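You operate a simulated robot arm through the tools that you are given. There is no shell and no other tool.

You run a simulated robot arm. Do the job below in one go: nothing can be reset, and whatever is moved stays where it is left.

## Task
The maroon trainer won't start. Find what is wrong and get it running.
Fine: look at the black clamp, the fuel tap and the four coil plugs; push a plug on only with the ignition off; leave the rest alone.

Only the result counts: the job must be done as asked and must still hold three seconds after the hand-in. Knocking over, shifting, dropping, spilling or breaking anything else fails it.

## Robot
A 6-joint arm with a two-finger gripper, fixed in place. Base frame: the origin is on the floor under the middle of its stand, x ahead of it, y to its left, z up. Lengths are in mm, angles in rad, forces in N, time in s.
It reaches about 1298 mm from its shoulder. Its first joint turns from -2.601 to 2.601 rad. Payload 1.57 kg.
Tool frame: the origin (TCP) lies between the finger pads and is the grasp point; the fingertips stand 21 mm ahead of it; z points along the fingers, y is the line along which they close. The gripper opens to 70 mm; its body begins 50 mm behind the TCP.
Orientation is that of the tool frame in the base frame, as a unit quaternion [x, y, z, w]. With the fingers straight down and closing along the base's y, the tool's x points along the base's -x, its y along +y and its z along -z.

## Interface
- The arm moves only by the tool servo_tool. Its arguments are lists of equal length, an entry for each row: "angular": the turn, a rotation vector about the tool's x, y, z in units of 45 degrees (1.0 is 45 degrees), a list of three; "slide": the shift along the tool's x, y, z in units of 100 mm (1.0 is 100 mm), a list of three; "fingers": the gripper command, from -1 (shut) to 1 (fully open), values between in proportion. In form: {"angular": [[wx, wy, wz], ...], "slide": [[x, y, z], ...], "fingers": [fingers, ...]}. A call has 1 to 20 rows; each row is the pose to reach, as a shift and turn from the pose commanded when the call began, along the tool's axes at that moment. A call with a number of a shift or a turn outside -1 to 1 is refused whole. A row lasts 0.2 s, in which the tool goes at most 50 mm and 0.15 rad; a call with a longer step from one row to the next is refused whole, and so is a gripper value outside its range. Where a pose cannot be reached the arm comes as near as it can. A force on the tool above 50 N (or 10 N above the force at the start of the call, whichever is more), or a blocked arm, ends the call early, and 0.2 s more pass. Each finger travels about 103.7 mm/s and halts on what it meets, pressing with about 30 N; the grip force reading is that of the motor and also rises with nothing between the fingers. The clock runs only during rows and for 0.2 s after the last one: add rows that repeat a pose to give the fingers time. It gives the time, the measured TCP pose, the force on the tool (base axes), the opening and the grip force at its end, in the units of the frame above (readings bear some noise), with the torque about the TCP (base axes, N m) and any sound that the robot's microphone picked up.
- Cameras (640 x 400 px; columns grow to the right, rows downward): "scene" is fixed at [227.9, -498.5, 1428.7]; the picture's right is [0.94, -0.33, 0.00], its down [-0.15, -0.42, -0.89] and it looks along [0.30, 0.84, -0.45] (base axes); focal length 311 px, centre (320, 200). "wrist" rides on the gripper at [79, 4, -81] in the tool frame; the picture's right is [-0.05, 1.00, 0.00], its down [-0.67, -0.04, -0.74] and it looks along [-0.74, -0.04, 0.67] (tool axes); focal length 256 px, centre (320, 200). There is no depth. A picture from a camera that has moved, and an enlarged one, comes with that camera's place and axes in the base frame and with its lens. The place of the scene camera against the robot may be out by one fixed shift of up to 25 mm in any direction.
- grab_frame(camera): a new picture of that camera. It takes no simulated time.
- raise_lower(by): slides the trunk up (or, below 0, down) by that many mm; the arm rides with it, the base frame stays. It gives what a move gives, with no picture.
- zoom(camera, box): a new picture of the part [left, top, right, bottom] of that camera's present view, enlarged. It takes no simulated time.
- sign_off(): hands the job in; it is judged then, once.

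Nothing tells you positions but the pictures and the camera data. Unless the task says otherwise, let go and move clear before handing in.

The tools are called by a JSON object that holds its "method" and its "body". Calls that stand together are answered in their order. servo_tool: Moves the arm, as the interface text tells. Its arguments: {"type":"object","properties":{"angular":{"type":"array","items":{"type":"array","items":{"type":"number"}}},"slide":{"type":"array","items":{"type":"array","items":{"type":"number"}}},"fingers":{"type":"array","items":{"type":"number"}}},"required":["angular","slide","fingers"]} The other tools are called the same way: raise_lower (by) moves the trunk up or down; grab_frame (camera) takes a picture; zoom (camera, box) takes an enlarged picture of a part of a camera's view; sign_off () hands the job in.

At the start:

```text
clock: 0.0
eef_pos: [247.7, 563.2, 1228.3]
orientation: [0.0, 1.0, 0.0, 0.0]
contact_force: [-0.3, -0.1, 0.0]
ft_torque: [-0.04, 0.04, -0.01]
width: 69.9
finger_force: 0.1
trunk travel left (down, up): [-909.0, 61.0]
```

scene: 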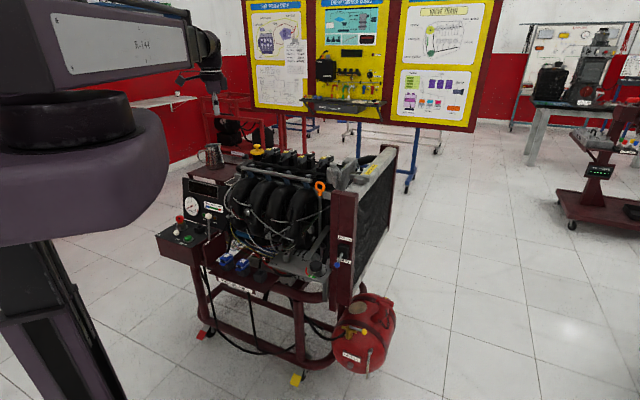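
wrist: 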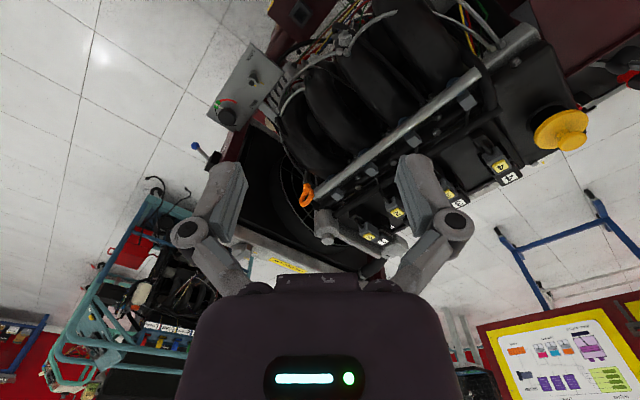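

I see the maroon engine trainer ahead of the arm, with a control box, a battery/clamp area, a fuel can and coil plugs on top. I'll zoom in on the different parts first before moving anything.

{"method": "zoom", "body": {"camera": "scene", "box": [150, 140, 310, 240]}}

{"method": "zoom", "body": {"camera": "scene", "box": [220, 130, 380, 230]}}

{"method": "zoom", "body": {"camera": "scene", "box": [180, 220, 340, 320]}}

{"method": "zoom", "body": {"camera": "scene", "box": [280, 220, 440, 320]}}

{"method": "zoom", "body": {"camera": "wrist", "box": [300, 80, 620, 280]}}

{"method": "zoom", "body": {"camera": "scene", "box": [300, 280, 428, 360]}}

```text
4.00 times, centred on (230, 190) of scene
camera zoom: at [227.9, -498.5, 1428.7], right [0.94, -0.33, 0.0], down [-0.15, -0.42, -0.89], along [0.3, 0.84, -0.45], focal length 1243 px, centre (680, 240)
```

zoom: 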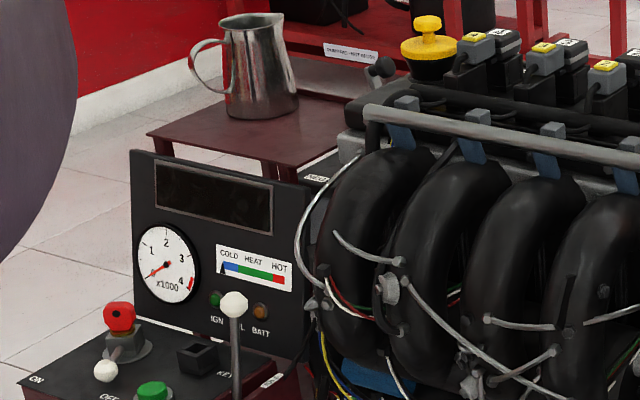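

```text
4.00 times, centred on (300, 180) of scene
camera zoom: at [227.9, -498.5, 1428.7], right [0.94, -0.33, 0.0], down [-0.15, -0.42, -0.89], along [0.3, 0.84, -0.45], focal length 1243 px, centre (400, 280)
```

zoom: 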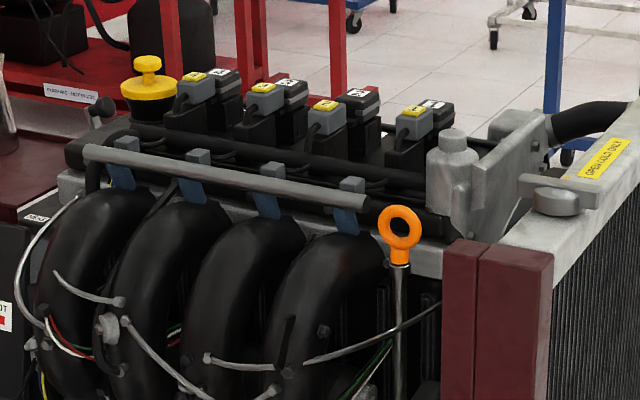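

```text
4.00 times, centred on (260, 270) of scene
camera zoom: at [227.9, -498.5, 1428.7], right [0.94, -0.33, 0.0], down [-0.15, -0.42, -0.89], along [0.3, 0.84, -0.45], focal length 1243 px, centre (560, -80)
```

zoom: 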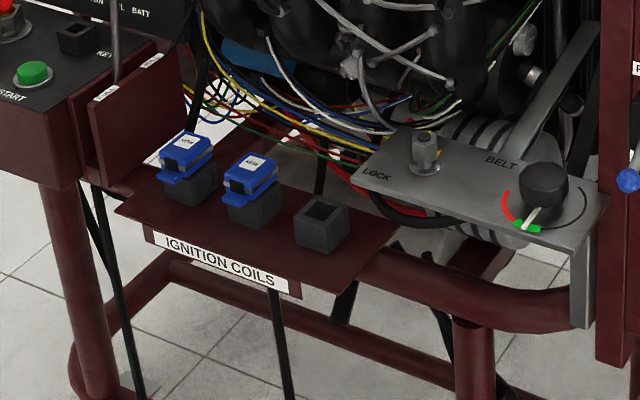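

```text
4.00 times, centred on (360, 270) of scene
camera zoom: at [227.9, -498.5, 1428.7], right [0.94, -0.33, 0.0], down [-0.15, -0.42, -0.89], along [0.3, 0.84, -0.45], focal length 1243 px, centre (160, -80)
```

zoom: 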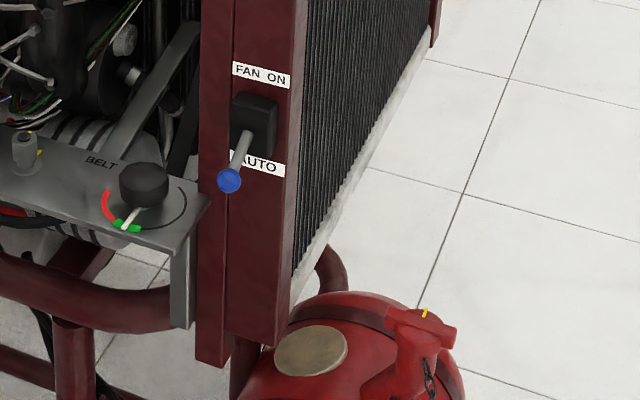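

```text
2.00 times, centred on (460, 180) of wrist
camera zoom: at [168.1, 567.5, 1309.3], right [0.05, 1.0, 0.0], down [0.67, -0.04, 0.74], along [0.74, -0.04, -0.67], focal length 512 px, centre (40, 240)
```

zoom: 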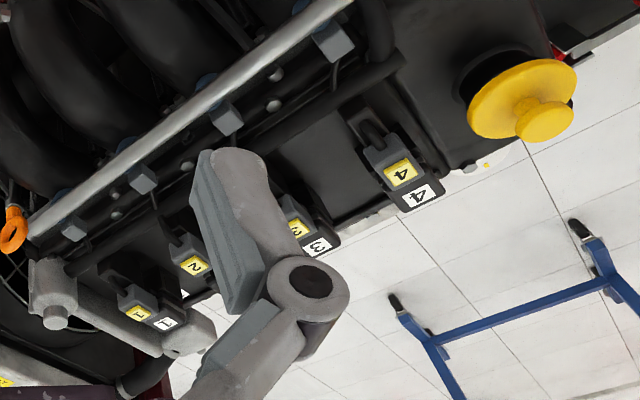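

```text
5.00 times, centred on (364, 320) of scene
camera zoom: at [227.9, -498.5, 1428.7], right [0.94, -0.33, 0.0], down [-0.15, -0.42, -0.89], along [0.3, 0.84, -0.45], focal length 1554 px, centre (100, -400)
```

zoom: 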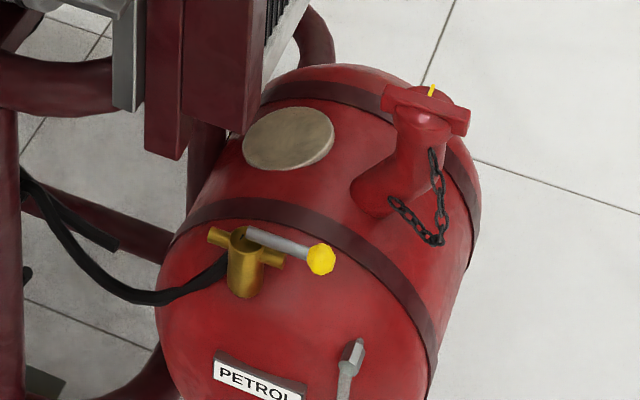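

The scene shows a control box (red-topped switch, white levers, green START), a bank of numbered coil plugs, a belt plate, and a fuel tank with a brass tap. I'll zoom further into each to read labels and states.

{"method": "zoom", "body": {"camera": "scene", "box": [150, 205, 230, 255]}}

{"method": "zoom", "body": {"camera": "scene", "box": [176, 175, 240, 215]}}

{"method": "zoom", "body": {"camera": "scene", "box": [244, 140, 308, 180]}}

{"method": "zoom", "body": {"camera": "scene", "box": [286, 140, 350, 180]}}

{"method": "zoom", "body": {"camera": "scene", "box": [200, 80, 280, 180]}}

{"method": "zoom", "body": {"camera": "scene", "box": [330, 310, 394, 350]}}

{"method": "zoom", "body": {"camera": "scene", "box": [215, 245, 279, 285]}}

{"method": "zoom", "body": {"camera": "wrist", "box": [320, 180, 480, 280]}}

{"method": "zoom", "body": {"camera": "wrist", "box": [180, 0, 340, 200]}}

```text
8.00 times, centred on (190, 230) of scene
camera zoom: at [227.9, -498.5, 1428.7], right [0.94, -0.33, 0.0], down [-0.15, -0.42, -0.89], along [0.3, 0.84, -0.45], focal length 2487 px, centre (1360, -40)
```

zoom: 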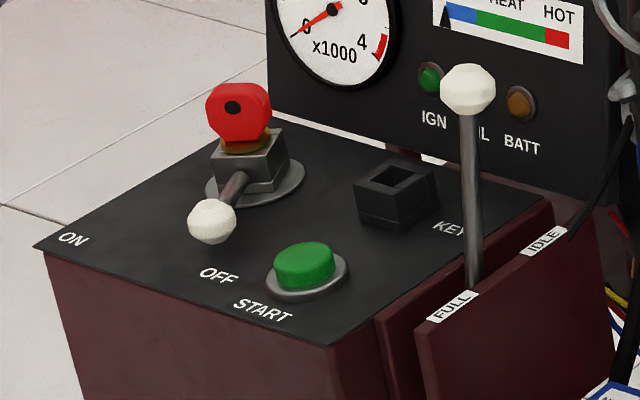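

```text
10.00 times, centred on (208, 195) of scene
camera zoom: at [227.9, -498.5, 1428.7], right [0.94, -0.33, 0.0], down [-0.15, -0.42, -0.89], along [0.3, 0.84, -0.45], focal length 3108 px, centre (1440, 250)
```

zoom: 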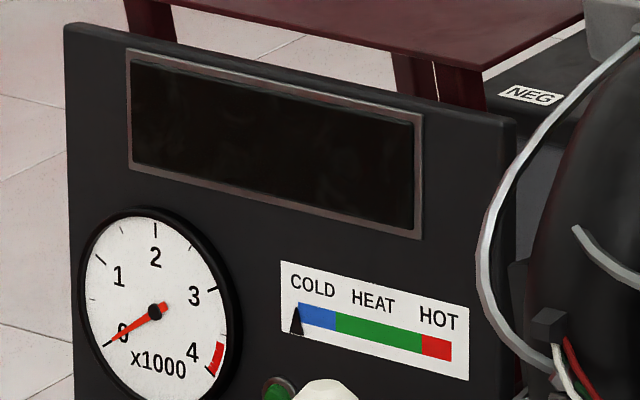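

```text
10.00 times, centred on (276, 160) of scene
camera zoom: at [227.9, -498.5, 1428.7], right [0.94, -0.33, 0.0], down [-0.15, -0.42, -0.89], along [0.3, 0.84, -0.45], focal length 3108 px, centre (760, 600)
```

zoom: 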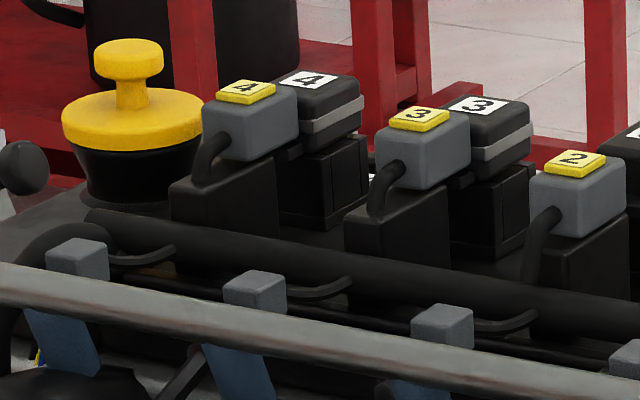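

```text
10.00 times, centred on (318, 160) of scene
camera zoom: at [227.9, -498.5, 1428.7], right [0.94, -0.33, 0.0], down [-0.15, -0.42, -0.89], along [0.3, 0.84, -0.45], focal length 3108 px, centre (340, 600)
```

zoom: 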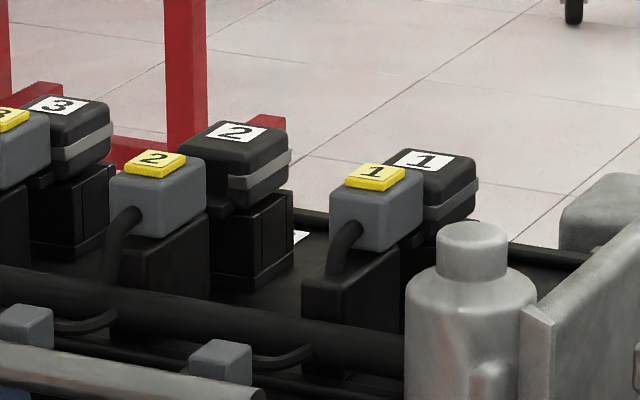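

```text
4.00 times, centred on (240, 130) of scene
camera zoom: at [227.9, -498.5, 1428.7], right [0.94, -0.33, 0.0], down [-0.15, -0.42, -0.89], along [0.3, 0.84, -0.45], focal length 1243 px, centre (640, 480)
```

zoom: 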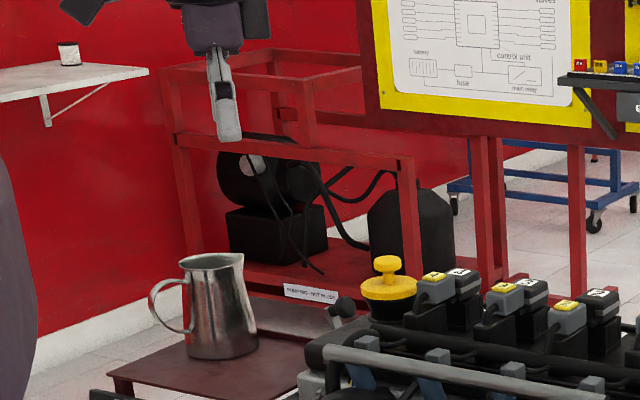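

```text
10.00 times, centred on (362, 330) of scene
camera zoom: at [227.9, -498.5, 1428.7], right [0.94, -0.33, 0.0], down [-0.15, -0.42, -0.89], along [0.3, 0.84, -0.45], focal length 3108 px, centre (-100, -1100)
```

zoom: 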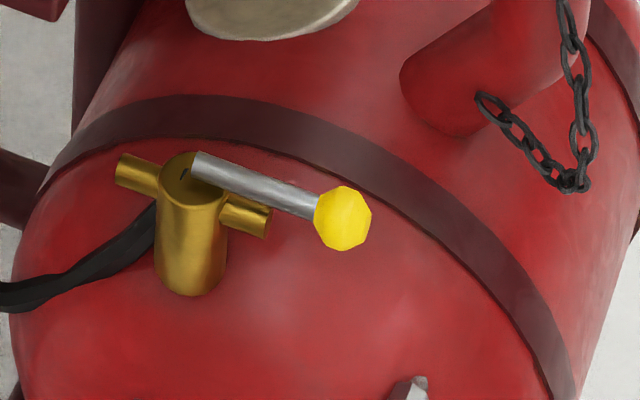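

```text
10.00 times, centred on (247, 265) of scene
camera zoom: at [227.9, -498.5, 1428.7], right [0.94, -0.33, 0.0], down [-0.15, -0.42, -0.89], along [0.3, 0.84, -0.45], focal length 3108 px, centre (1050, -450)
```

zoom: 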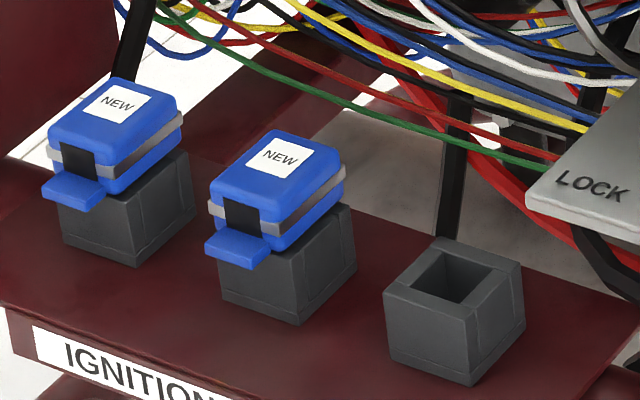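

```text
4.00 times, centred on (400, 230) of wrist
camera zoom: at [168.1, 567.5, 1309.3], right [0.05, 1.0, 0.0], down [0.67, -0.04, 0.74], along [0.74, -0.04, -0.67], focal length 1024 px, centre (0, 80)
```

zoom: 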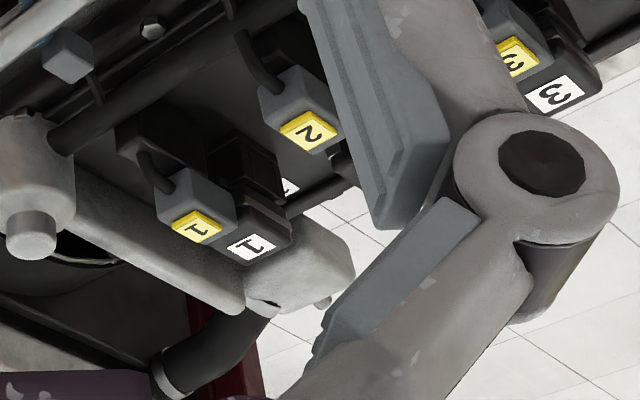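

```text
2.00 times, centred on (260, 100) of wrist
camera zoom: at [168.1, 567.5, 1309.3], right [0.05, 1.0, 0.0], down [0.67, -0.04, 0.74], along [0.74, -0.04, -0.67], focal length 512 px, centre (440, 400)
```

zoom: 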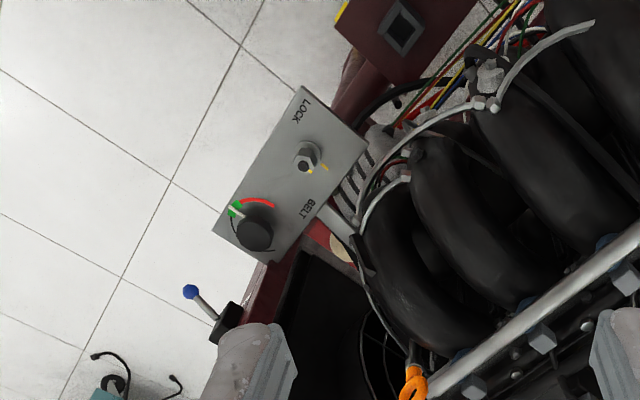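

The yellow-tagged plugs sit roughly from (654,651,985) for no. 1 to (466,859,985) for no. 4. Plug 2 looks further from its coil than the others, so I'll turn the wrist camera toward the plug row for a closer look before touching anything.

{"method": "servo_tool", "body": {"angular": [[0, 0, -0.186], [0, 0, -0.372], [0, 0, -0.558], [0, 0, -0.744], [0, 0, -0.93]], "slide": [[-0.2, 0.06, 0.0], [-0.4, 0.12, 0.0], [-0.6, 0.18, 0.0], [-0.8, 0.24, 0.0], [-1.0, 0.3, 0.0]], "fingers": [1, 1, 1, 1, 1]}}

{"method": "grab_frame", "body": {"camera": "wrist"}}

{"method": "grab_frame", "body": {"camera": "scene"}}

```text
clock: 1.2
eef_pos: [348.4, 594.8, 1227.3]
orientation: [-0.358, 0.934, 0.0, 0.0]
contact_force: [-0.2, -0.3, -0.7]
ft_torque: [-0.01, -0.04, -0.03]
width: 69.9
finger_force: 0.0
trunk travel left (down, up): [-909.0, 61.0]
```

```text
taken
camera wrist: at [285.9, 544.6, 1309.1], right [-0.63, 0.78, 0.0], down [0.52, 0.42, 0.74], along [0.58, 0.47, -0.67], focal length 256 px, centre (320, 200)
```

wrist: 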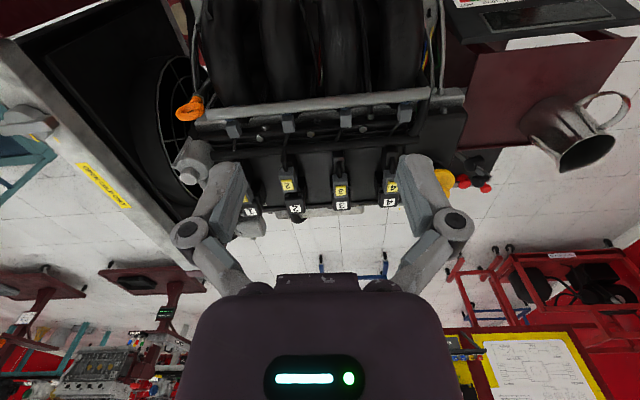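

```text
taken
```

scene: 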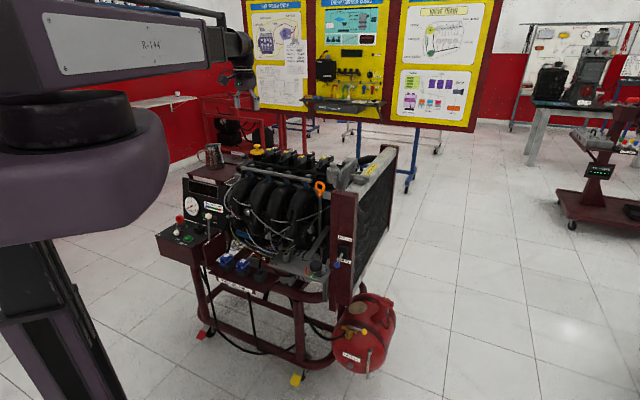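

The wrist camera now shows the plug row between the fingers, with no. 2's yellow tag visibly further from its white tag. I'll zoom in for detail.

{"method": "zoom", "body": {"camera": "wrist", "box": [230, 140, 420, 230]}}

{"method": "zoom", "body": {"camera": "wrist", "box": [260, 150, 340, 230]}}

{"method": "zoom", "body": {"camera": "wrist", "box": [420, 0, 640, 200]}}

```text
3.37 times, centred on (325, 185) of wrist
camera zoom: at [285.9, 544.6, 1309.1], right [-0.63, 0.78, 0.0], down [0.52, 0.42, 0.74], along [0.58, 0.47, -0.67], focal length 862 px, centre (303, 250)
```

zoom: 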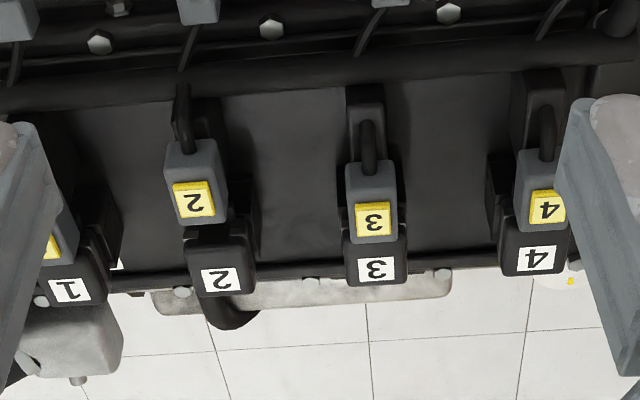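

```text
5.00 times, centred on (300, 190) of wrist
camera zoom: at [285.9, 544.6, 1309.1], right [-0.63, 0.78, 0.0], down [0.52, 0.42, 0.74], along [0.58, 0.47, -0.67], focal length 1280 px, centre (420, 250)
```

zoom: 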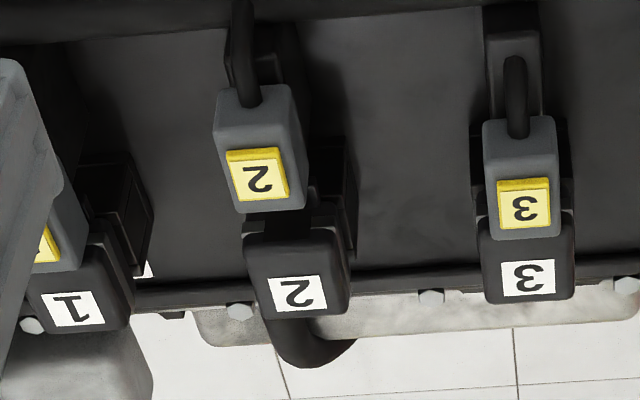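

```text
2.00 times, centred on (530, 100) of wrist
camera zoom: at [285.9, 544.6, 1309.1], right [-0.63, 0.78, 0.0], down [0.52, 0.42, 0.74], along [0.58, 0.47, -0.67], focal length 512 px, centre (-100, 400)
```

zoom: 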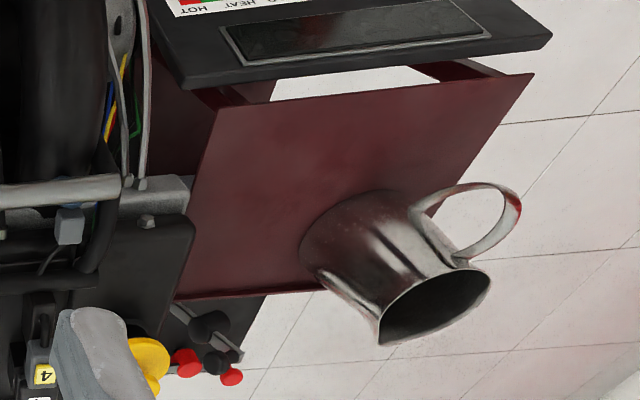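

Plug 2 is clearly pulled back from coil 2 by about 30 mm while 1, 3 and 4 look seated. The battery's red and black clamps are at the far left end of the engine, near (380,1160,850), so I'll move the camera there at a safe height to check the black one.

{"method": "servo_tool", "body": {"angular": [[0, 0, -0.15], [0, 0, -0.3], [0, 0, -0.45], [0, 0, -0.6], [0, 0, -0.75], [0, 0, -0.9]], "slide": [[-0.15, 0.165, 0.0], [-0.3, 0.33, 0.0], [-0.45, 0.5, 0.0], [-0.6, 0.66, 0.0], [-0.75, 0.83, 0.0], [-0.9, 1.0, 0.0]], "fingers": [1, 1, 1, 1, 1, 1]}}

{"method": "grab_frame", "body": {"camera": "wrist"}}

```text
clock: 2.6
eef_pos: [348.9, 727.2, 1227.4]
orientation: [-0.659, 0.752, 0.0, 0.0]
contact_force: [0.5, -0.9, 0.0]
ft_torque: [-0.04, 0.03, 0.01]
width: 70.1
finger_force: 0.1
trunk travel left (down, up): [-909.0, 61.0]
```

```text
taken
camera wrist: at [334.3, 649.7, 1309.1], right [-0.98, 0.18, 0.0], down [0.12, 0.66, 0.74], along [0.14, 0.73, -0.67], focal length 256 px, centre (320, 200)
```

wrist: 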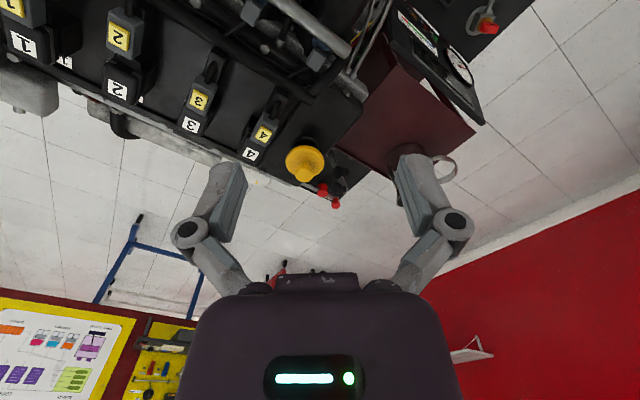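

The battery clamps (red knobs) appear just past the yellow oil cap, and the control panel is visible at the top right. I'll zoom in on both.

{"method": "zoom", "body": {"camera": "wrist", "box": [290, 130, 400, 220]}}

{"method": "zoom", "body": {"camera": "wrist", "box": [380, 0, 520, 120]}}

{"method": "zoom", "body": {"camera": "wrist", "box": [0, 0, 300, 200]}}

```text
4.44 times, centred on (345, 175) of wrist
camera zoom: at [334.3, 649.7, 1309.1], right [-0.98, 0.18, 0.0], down [0.12, 0.66, 0.74], along [0.14, 0.73, -0.67], focal length 1138 px, centre (209, 311)
```

zoom: 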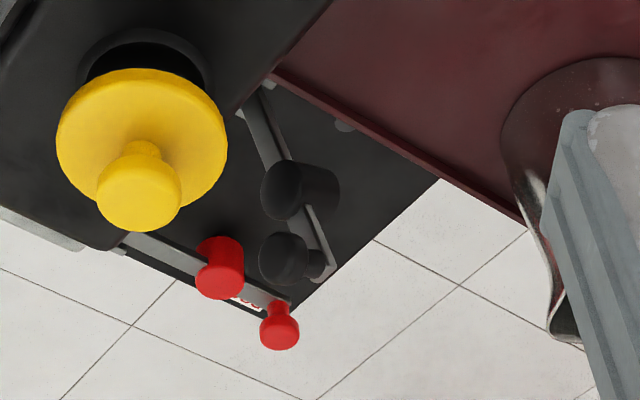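

```text
3.33 times, centred on (450, 60) of wrist
camera zoom: at [334.3, 649.7, 1309.1], right [-0.98, 0.18, 0.0], down [0.12, 0.66, 0.74], along [0.14, 0.73, -0.67], focal length 853 px, centre (-113, 667)
```

zoom: 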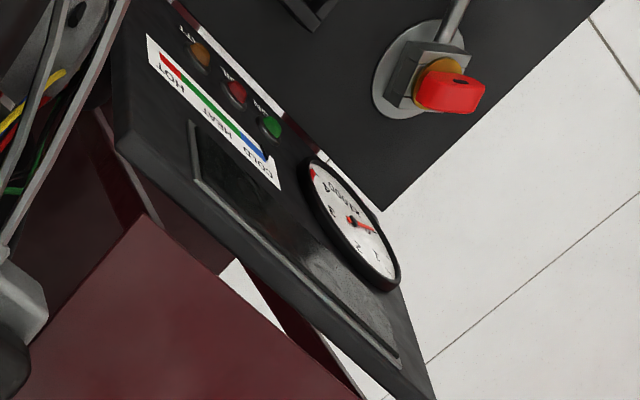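

```text
2.00 times, centred on (150, 100) of wrist
camera zoom: at [334.3, 649.7, 1309.1], right [-0.98, 0.18, 0.0], down [0.12, 0.66, 0.74], along [0.14, 0.73, -0.67], focal length 512 px, centre (660, 400)
```

zoom: 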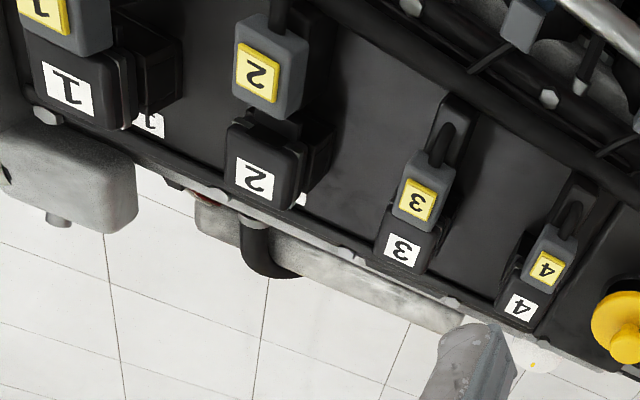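

The clamps sit on the battery around (371,1154,760). I'll move nearer, staying above the oil cap height, to inspect the black clamp's seating.

{"method": "servo_tool", "body": {"angular": [[0, 0, 0], [0, 0, 0], [0, 0, 0], [0, 0, 0]], "slide": [[-0.25, 0.0, 0.1], [-0.5, 0.0, 0.2], [-0.75, 0.0, 0.3], [-1.0, 0.0, 0.4]], "fingers": [1, 1, 1, 1]}}

{"method": "servo_tool", "body": {"angular": [[0, 0, 0], [0, 0, 0], [0, 0, 0], [0, 0, 0]], "slide": [[-0.25, 0.1, 0.1], [-0.5, 0.2, 0.2], [-0.75, 0.3, 0.3], [-1.0, 0.4, 0.4]], "fingers": [1, 1, 1, 1]}}

{"method": "grab_frame", "body": {"camera": "wrist"}}

{"method": "zoom", "body": {"camera": "wrist", "box": [240, 90, 400, 190]}}

```text
clock: 3.6
eef_pos: [364.2, 830.7, 1228.0]
orientation: [-0.659, 0.752, -0.001, 0.0]
contact_force: [-0.2, -0.3, 0.1]
ft_torque: [0.0, 0.02, 0.0]
width: 70.1
finger_force: 0.1
out of reach, approached as far as the arm can: row 1, 2, 3, 4
trunk travel left (down, up): [-909.0, 61.0]
```

```text
clock: 4.6
eef_pos: [334.5, 928.8, 1227.5]
orientation: [-0.659, 0.752, 0.0, 0.001]
contact_force: [0.3, -0.2, 0.2]
ft_torque: [0.03, 0.05, 0.0]
width: 70.0
finger_force: 0.0
out of reach, approached as far as the arm can: row 1, 2, 3, 4
trunk travel left (down, up): [-909.0, 61.0]
```

```text
taken
camera wrist: at [319.6, 850.3, 1309.1], right [-0.98, 0.19, 0.0], down [0.12, 0.66, 0.74], along [0.14, 0.73, -0.67], focal length 256 px, centre (320, 200)
```

wrist: 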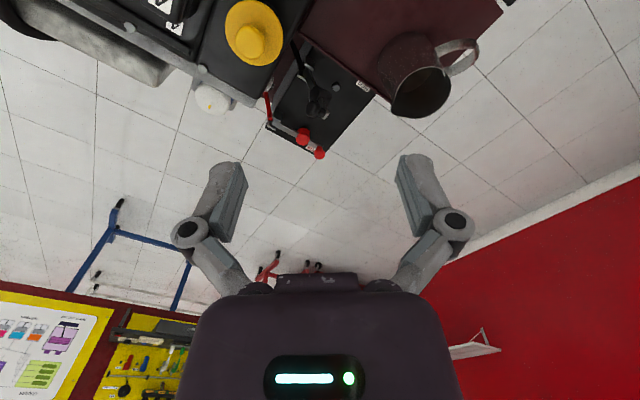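

```text
4.00 times, centred on (320, 140) of wrist
camera zoom: at [319.6, 850.3, 1309.1], right [-0.98, 0.19, 0.0], down [0.12, 0.66, 0.74], along [0.14, 0.73, -0.67], focal length 1024 px, centre (320, 440)
```

zoom: 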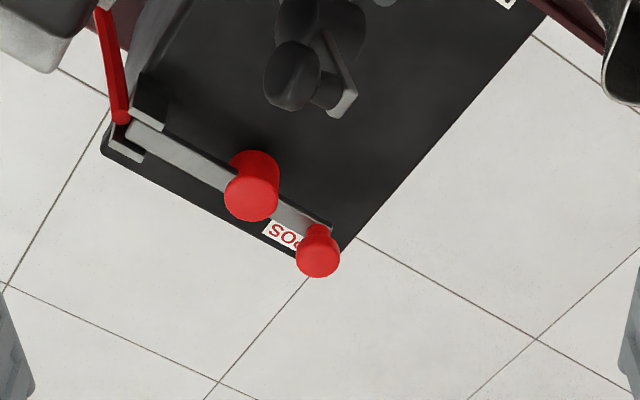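

The red POS clamp is clear, while the black one is partly out of view; the arm also did not go down on its slide, so height seems to come from the trunk. I'll look at the upper part of the view and then lower the trunk a bit.

{"method": "zoom", "body": {"camera": "wrist", "box": [260, 20, 400, 120]}}

{"method": "raise_lower", "body": {"by": -80}}

{"method": "grab_frame", "body": {"camera": "wrist"}}

{"method": "grab_frame", "body": {"camera": "scene"}}

```text
4.00 times, centred on (330, 70) of wrist
camera zoom: at [319.6, 850.3, 1309.1], right [-0.98, 0.19, 0.0], down [0.12, 0.66, 0.74], along [0.14, 0.73, -0.67], focal length 1024 px, centre (280, 720)
```

zoom: 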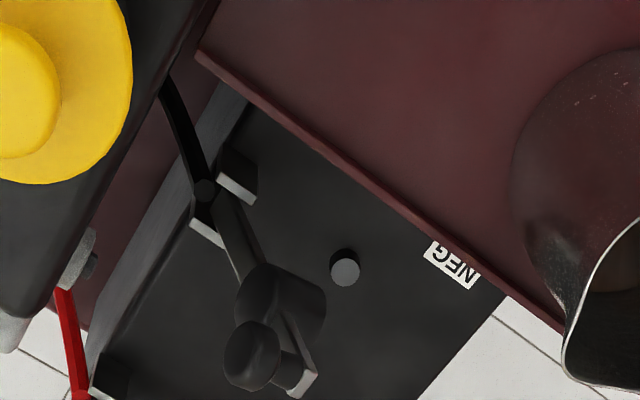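

```text
clock: 5.8
eef_pos: [335.6, 927.9, 1148.3]
orientation: [-0.658, 0.753, 0.0, 0.0]
contact_force: [0.3, 0.3, 0.1]
ft_torque: [0.0, 0.03, 0.02]
width: 70.1
finger_force: 0.1
trunk travel left (down, up): [-829.0, 141.0]
```

```text
taken
camera wrist: at [320.0, 849.5, 1229.4], right [-0.98, 0.19, 0.0], down [0.12, 0.66, 0.74], along [0.14, 0.73, -0.67], focal length 256 px, centre (320, 200)
```

wrist: 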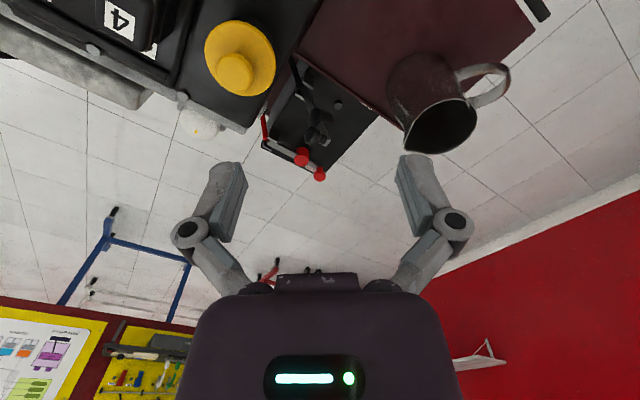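

```text
taken
```

scene: 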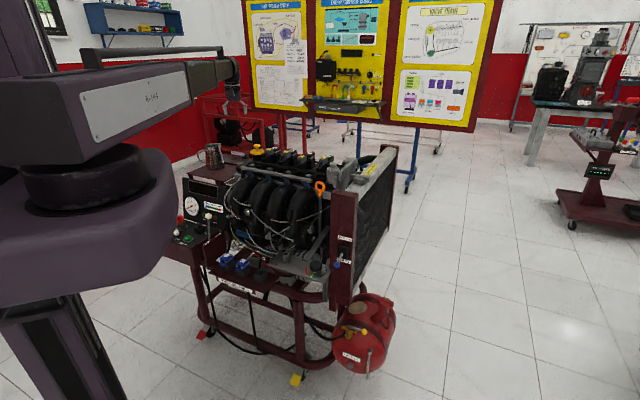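

The NEG post looks bare and the black clamp appears to be lifted on its hinge arm, beside the post. I'll zoom in to confirm.

{"method": "zoom", "body": {"camera": "wrist", "box": [256, 50, 384, 190]}}

{"method": "zoom", "body": {"camera": "wrist", "box": [280, 60, 360, 150]}}

```text
2.86 times, centred on (320, 120) of wrist
camera zoom: at [320.0, 849.5, 1229.4], right [-0.98, 0.19, 0.0], down [0.12, 0.66, 0.74], along [0.14, 0.73, -0.67], focal length 731 px, centre (320, 429)
```

zoom: 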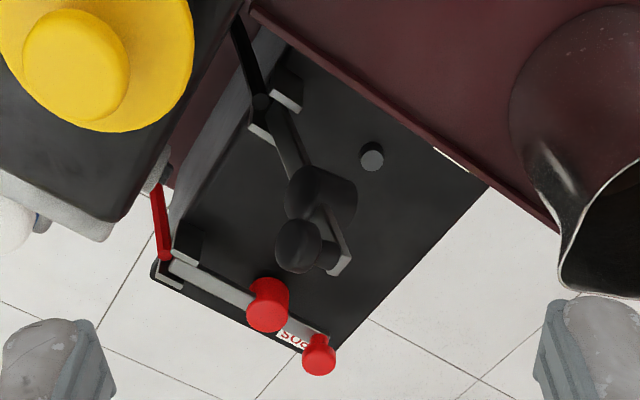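

```text
4.44 times, centred on (320, 105) of wrist
camera zoom: at [320.0, 849.5, 1229.4], right [-0.98, 0.19, 0.0], down [0.12, 0.66, 0.74], along [0.14, 0.73, -0.67], focal length 1138 px, centre (320, 622)
```

zoom: 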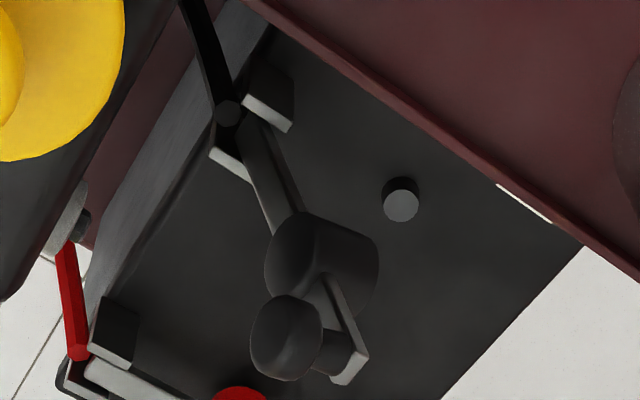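

Confirmed: the black clamp is swung up on its hinge (hinge near (393,1036,783), knob near (372,1063,902)) and the NEG post at about (332,1098,760) is bare. Before touching anything I'll survey the control panel, moving back over the engine at a safe height.

{"method": "servo_tool", "body": {"angular": [[0, 0, 0], [0, 0, 0], [0, 0, 0], [0, 0, 0]], "slide": [[0.25, 0.08, 0.0], [0.5, 0.16, 0.0], [0.75, 0.24, 0.0], [1.0, 0.32, 0.0]], "fingers": [1, 1, 1, 1]}}

{"method": "servo_tool", "body": {"angular": [[0, 0, 0], [0, 0, 0], [0, 0, 0], [0, 0, 0]], "slide": [[0.25, 0.08, 0.0], [0.5, 0.16, 0.0], [0.75, 0.24, 0.0], [1.0, 0.32, 0.0]], "fingers": [1, 1, 1, 1]}}

{"method": "servo_tool", "body": {"angular": [[0, 0, 0], [0, 0, 0], [0, 0, 0], [0, 0, 0]], "slide": [[0.25, 0.08, 0.0], [0.5, 0.16, 0.0], [0.75, 0.24, 0.0], [1.0, 0.32, 0.0]], "fingers": [1, 1, 1, 1]}}

{"method": "servo_tool", "body": {"angular": [[0, 0, 0], [0, 0, 0], [0, 0, 0], [0, 0, 0]], "slide": [[0.25, 0.08, 0.0], [0.5, 0.16, 0.0], [0.75, 0.24, 0.0], [1.0, 0.32, 0.0]], "fingers": [1, 1, 1, 1]}}

{"method": "grab_frame", "body": {"camera": "wrist"}}

{"method": "grab_frame", "body": {"camera": "scene"}}

```text
clock: 6.8
eef_pos: [288.7, 830.4, 1148.8]
orientation: [-0.658, 0.753, 0.0, 0.0]
contact_force: [0.6, -0.1, 0.5]
ft_torque: [0.0, 0.0, 0.0]
width: 70.0
finger_force: 0.0
trunk travel left (down, up): [-829.0, 141.0]
```

```text
clock: 7.8
eef_pos: [245.0, 737.9, 1147.9]
orientation: [-0.657, 0.753, 0.001, -0.001]
contact_force: [-1.0, 0.4, 0.8]
ft_torque: [-0.01, -0.01, -0.03]
width: 70.0
finger_force: 0.1
trunk travel left (down, up): [-829.0, 141.0]
```

```text
clock: 8.8
eef_pos: [200.0, 642.6, 1147.9]
orientation: [-0.658, 0.753, -0.001, 0.0]
contact_force: [0.2, -0.6, -0.1]
ft_torque: [-0.02, 0.01, 0.01]
width: 69.9
finger_force: 0.1
trunk travel left (down, up): [-829.0, 141.0]
```

```text
clock: 9.8
eef_pos: [155.0, 547.3, 1148.8]
orientation: [-0.658, 0.753, -0.001, 0.0]
contact_force: [0.3, 0.0, 0.0]
ft_torque: [0.02, -0.01, -0.03]
width: 69.8
finger_force: 0.0
trunk travel left (down, up): [-829.0, 141.0]
```

```text
taken
camera wrist: at [138.7, 469.5, 1229.4], right [-0.98, 0.19, 0.0], down [0.12, 0.66, 0.75], along [0.14, 0.73, -0.67], focal length 256 px, centre (320, 200)
```

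wrist: 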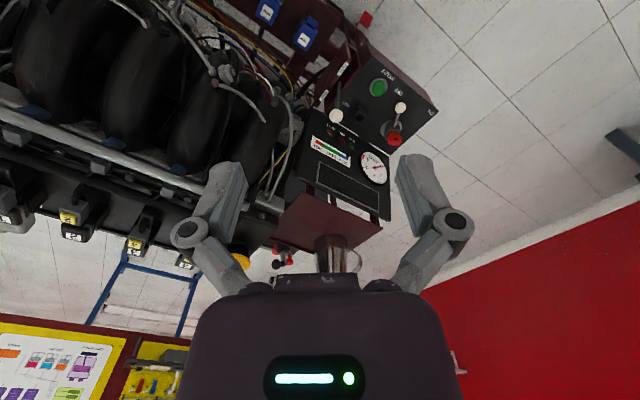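

```text
taken
```

scene: 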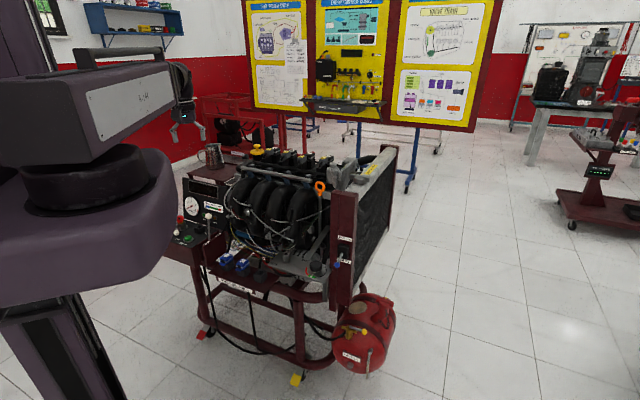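

The control panel is now in view at the top of the wrist picture. I'll zoom in to read the switch position.

{"method": "zoom", "body": {"camera": "wrist", "box": [300, 40, 460, 160]}}

{"method": "zoom", "body": {"camera": "wrist", "box": [360, 60, 440, 150]}}

{"method": "zoom", "body": {"camera": "wrist", "box": [300, 120, 400, 220]}}

{"method": "zoom", "body": {"camera": "wrist", "box": [230, 0, 390, 100]}}

{"method": "zoom", "body": {"camera": "wrist", "box": [0, 170, 210, 280]}}

```text
3.33 times, centred on (380, 100) of wrist
camera zoom: at [138.7, 469.5, 1229.4], right [-0.98, 0.19, 0.0], down [0.12, 0.66, 0.75], along [0.14, 0.73, -0.67], focal length 853 px, centre (120, 533)
```

zoom: 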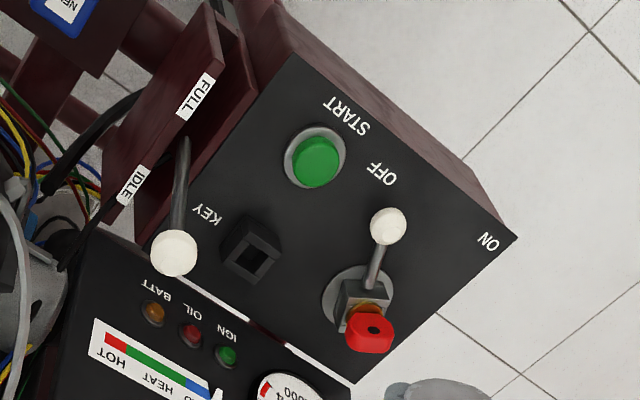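

```text
4.44 times, centred on (400, 105) of wrist
camera zoom: at [138.7, 469.5, 1229.4], right [-0.98, 0.19, 0.0], down [0.12, 0.66, 0.75], along [0.14, 0.73, -0.67], focal length 1138 px, centre (-36, 622)
```

zoom: 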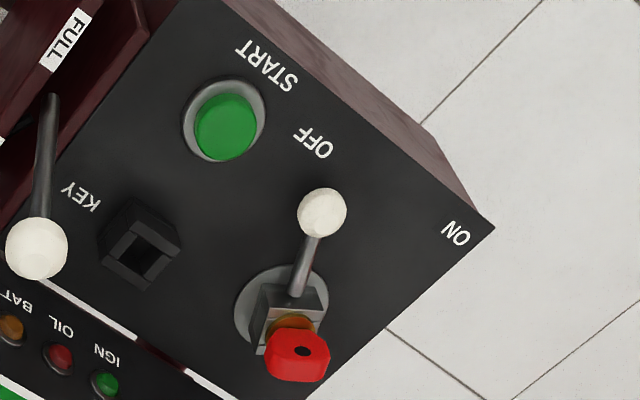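

```text
4.00 times, centred on (350, 170) of wrist
camera zoom: at [138.7, 469.5, 1229.4], right [-0.98, 0.19, 0.0], down [0.12, 0.66, 0.75], along [0.14, 0.73, -0.67], focal length 1024 px, centre (200, 320)
```

zoom: 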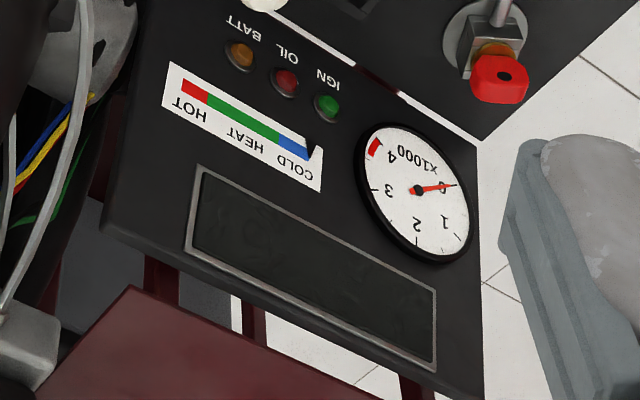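

```text
4.00 times, centred on (310, 50) of wrist
camera zoom: at [138.7, 469.5, 1229.4], right [-0.98, 0.19, 0.0], down [0.12, 0.66, 0.75], along [0.14, 0.73, -0.67], focal length 1024 px, centre (360, 800)
```

zoom: 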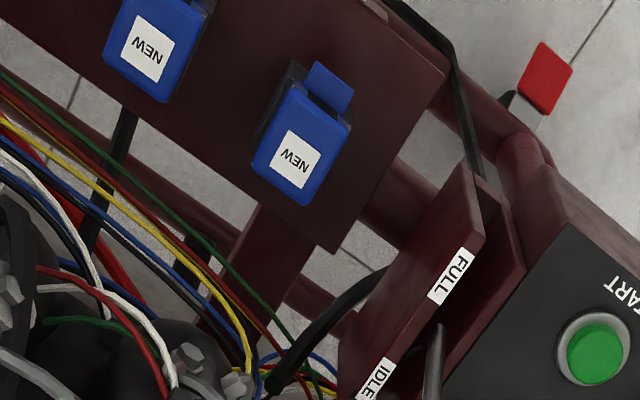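

```text
3.05 times, centred on (105, 225) of wrist
camera zoom: at [138.7, 469.5, 1229.4], right [-0.98, 0.19, 0.0], down [0.12, 0.66, 0.75], along [0.14, 0.73, -0.67], focal length 780 px, centre (975, 124)
```

zoom: 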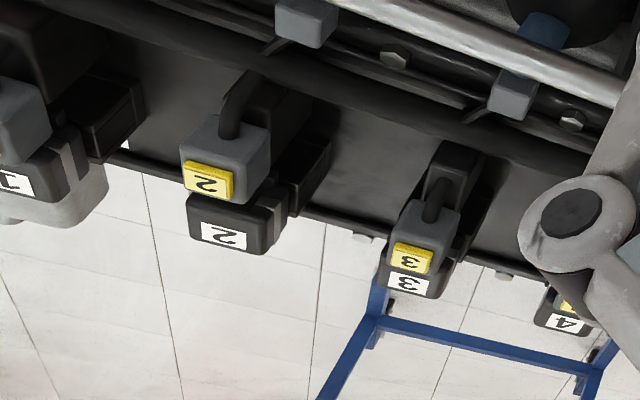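

The switch lever points at OFF (the ball is raised toward the OFF label, with the red key in the switch), all lamps are dark. Next I'll move to the right side to inspect the fuel tap.

{"method": "servo_tool", "body": {"angular": [[0, 0, 0.17], [0, 0, 0.34], [0, 0, 0.51], [0, 0, 0.68]], "slide": [[0.25, -0.18, 0.0], [0.5, -0.36, 0.0], [0.75, -0.54, 0.0], [1.0, -0.74, 0.0]], "fingers": [1, 1, 1, 1]}}

{"method": "grab_frame", "body": {"camera": "wrist"}}

```text
clock: 10.8
eef_pos: [223.5, 456.6, 1148.6]
orientation: [-0.436, 0.9, -0.001, -0.001]
contact_force: [0.2, -0.3, 0.3]
ft_torque: [0.04, 0.02, 0.01]
width: 70.1
finger_force: 0.1
out of reach, approached as far as the arm can: row 4
trunk travel left (down, up): [-829.0, 141.0]
```

```text
taken
camera wrist: at [170.0, 396.5, 1229.3], right [-0.75, 0.66, 0.0], down [0.44, 0.5, 0.74], along [0.49, 0.56, -0.67], focal length 256 px, centre (320, 200)
```

wrist: 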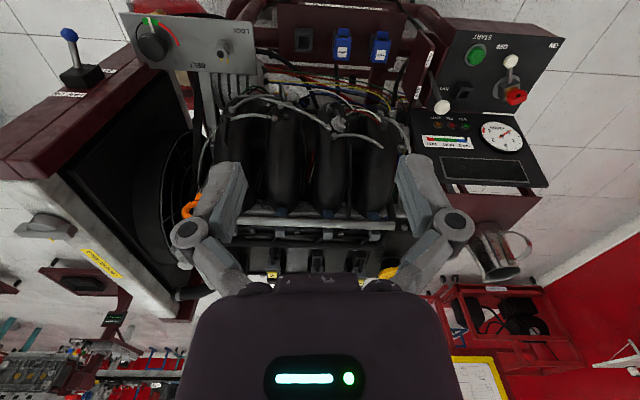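

The arm has an inner reach limit of about 505 mm in this posture. I'll swing around to the right at a wider radius to see the fuel tap, and zoom the panel here to triangulate its parts.

{"method": "zoom", "body": {"camera": "wrist", "box": [420, 20, 580, 120]}}

{"method": "zoom", "body": {"camera": "wrist", "box": [40, 0, 260, 140]}}

{"method": "servo_tool", "body": {"angular": [[0, 0, 0], [0, 0, 0], [0, 0, 0], [0, 0, 0]], "slide": [[-0.1, -0.22, 0.0], [-0.2, -0.45, 0.0], [-0.3, -0.67, 0.0], [-0.3, -0.9, 0.0]], "fingers": [1, 1, 1, 1]}}

{"method": "servo_tool", "body": {"angular": [[0, 0, 0], [0, 0, 0], [0, 0, 0], [0, 0, 0]], "slide": [[0.0, -0.22, 0.0], [0.0, -0.45, 0.0], [0.0, -0.67, 0.0], [0.0, -0.9, 0.0]], "fingers": [1, 1, 1, 1]}}

{"method": "servo_tool", "body": {"angular": [[0, 0, 0.15], [0, 0, 0.3], [0, 0, 0.45], [0, 0, 0.57]], "slide": [[0.0, -0.22, 0.0], [0.0, -0.45, 0.0], [0.0, -0.67, 0.0], [0.0, -0.9, 0.0]], "fingers": [1, 1, 1, 1]}}

{"method": "grab_frame", "body": {"camera": "wrist"}}

{"method": "grab_frame", "body": {"camera": "scene"}}

```text
4.00 times, centred on (500, 70) of wrist
camera zoom: at [170.0, 396.5, 1229.3], right [-0.75, 0.66, 0.0], down [0.44, 0.5, 0.74], along [0.49, 0.56, -0.67], focal length 1024 px, centre (-400, 720)
```

zoom: 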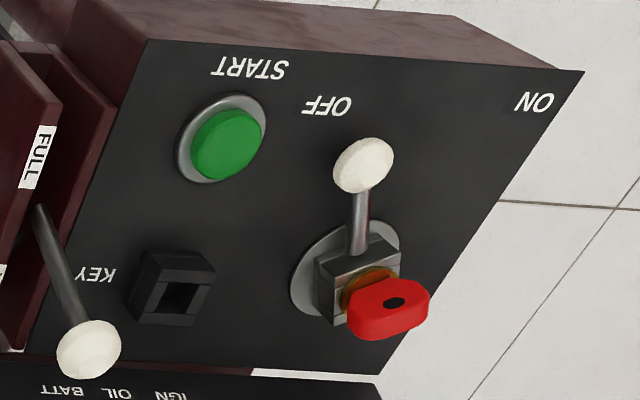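

```text
2.86 times, centred on (150, 70) of wrist
camera zoom: at [170.0, 396.5, 1229.3], right [-0.75, 0.66, 0.0], down [0.44, 0.5, 0.74], along [0.49, 0.56, -0.67], focal length 731 px, centre (806, 571)
```

zoom: 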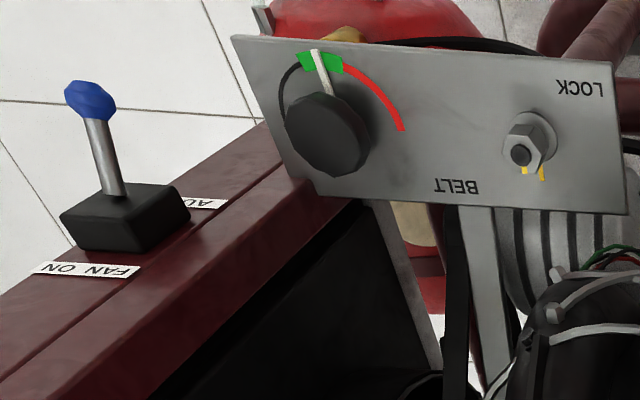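

```text
clock: 11.8
eef_pos: [311.5, 421.6, 1148.4]
orientation: [-0.437, 0.9, 0.0, 0.001]
contact_force: [-0.3, 0.2, 0.2]
ft_torque: [0.0, -0.02, 0.0]
width: 69.9
finger_force: 0.1
out of reach, approached as far as the arm can: row 2, 3, 4
trunk travel left (down, up): [-829.0, 141.0]
```

```text
clock: 12.8
eef_pos: [381.9, 369.1, 1148.1]
orientation: [-0.437, 0.9, 0.001, 0.0]
contact_force: [1.2, -0.2, -0.1]
ft_torque: [0.0, 0.0, -0.04]
width: 70.1
finger_force: 0.0
trunk travel left (down, up): [-829.0, 141.0]
```

```text
clock: 13.8
eef_pos: [454.0, 314.0, 1147.8]
orientation: [-0.225, 0.974, -0.001, 0.0]
contact_force: [-0.8, 0.2, 0.3]
ft_torque: [-0.01, 0.0, -0.02]
width: 69.9
finger_force: 0.1
trunk travel left (down, up): [-829.0, 141.0]
```

```text
taken
camera wrist: at [379.3, 282.6, 1229.3], right [-0.39, 0.92, 0.0], down [0.61, 0.26, 0.74], along [0.69, 0.29, -0.67], focal length 256 px, centre (320, 200)
```

wrist: 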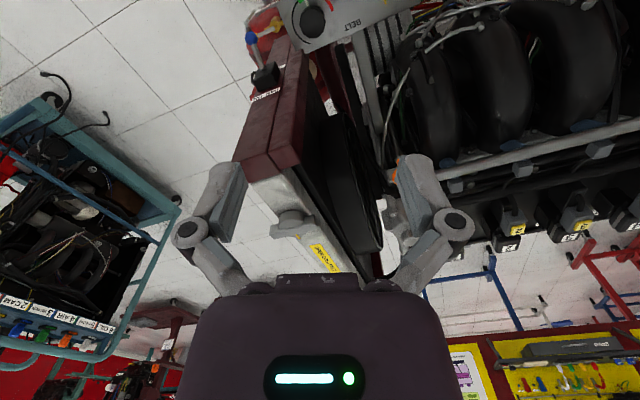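

```text
taken
```

scene: 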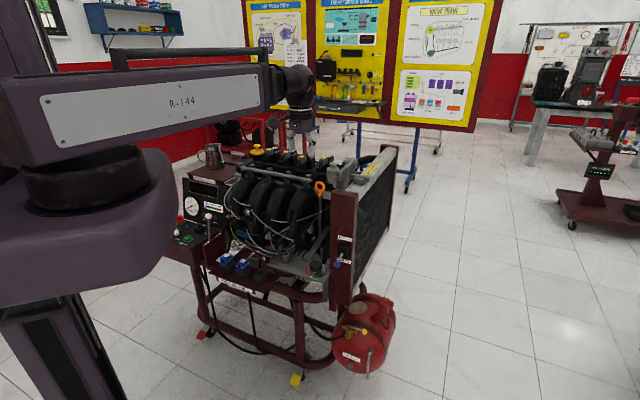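

The brass tap with its yellow knob shows at the top edge, behind the radiator frame. I'll move further right and lower the trunk somewhat to look at it.

{"method": "servo_tool", "body": {"angular": [[0, 0, 0], [0, 0, 0], [0, 0, 0], [0, 0, 0]], "slide": [[0.0, -0.25, 0.0], [0.0, -0.5, 0.0], [0.0, -0.75, 0.0], [0.0, -1.0, 0.0]], "fingers": [1, 1, 1, 1]}}

{"method": "servo_tool", "body": {"angular": [[0, 0, -0.13], [0, 0, -0.26], [0, 0, -0.39], [0, 0, -0.5]], "slide": [[0.0, -0.25, 0.0], [0.0, -0.5, 0.0], [0.0, -0.75, 0.0], [0.0, -1.0, 0.0]], "fingers": [1, 1, 1, 1]}}

{"method": "raise_lower", "body": {"by": -150}}

{"method": "grab_frame", "body": {"camera": "wrist"}}

{"method": "grab_frame", "body": {"camera": "scene"}}

```text
clock: 14.8
eef_pos: [497.8, 223.1, 1148.2]
orientation: [-0.225, 0.974, 0.0, 0.001]
contact_force: [-0.6, -0.5, 1.1]
ft_torque: [0.0, -0.01, -0.01]
width: 69.9
finger_force: 0.0
trunk travel left (down, up): [-829.0, 141.0]
```

```text
clock: 15.8
eef_pos: [542.9, 131.2, 1146.6]
orientation: [-0.412, 0.911, 0.0, 0.0]
contact_force: [0.8, -1.4, -0.4]
ft_torque: [0.05, -0.01, -0.03]
width: 70.0
finger_force: 0.1
trunk travel left (down, up): [-829.0, 141.0]
```

```text
clock: 17.5
eef_pos: [540.4, 130.0, 997.9]
orientation: [-0.411, 0.912, 0.0, -0.001]
contact_force: [-0.3, 0.4, -0.5]
ft_torque: [0.0, 0.0, 0.01]
width: 70.1
finger_force: 0.0
trunk travel left (down, up): [-679.0, 291.0]
```

```text
taken
camera wrist: at [485.7, 73.9, 1079.4], right [-0.71, 0.7, 0.0], down [0.47, 0.48, 0.74], along [0.52, 0.53, -0.67], focal length 256 px, centre (320, 200)
```

wrist: 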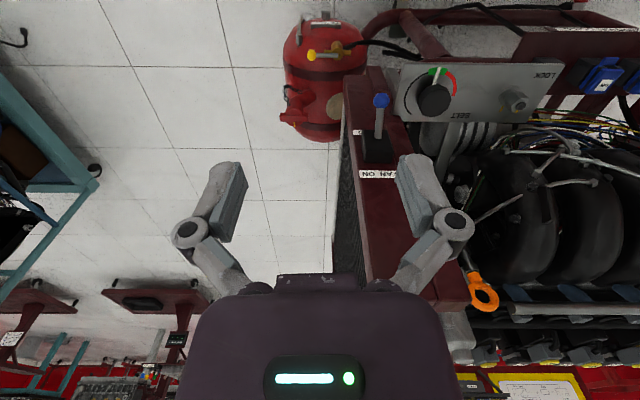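

```text
taken
```

scene: 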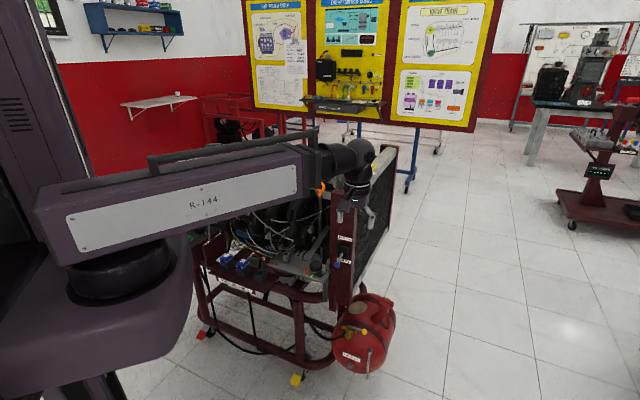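

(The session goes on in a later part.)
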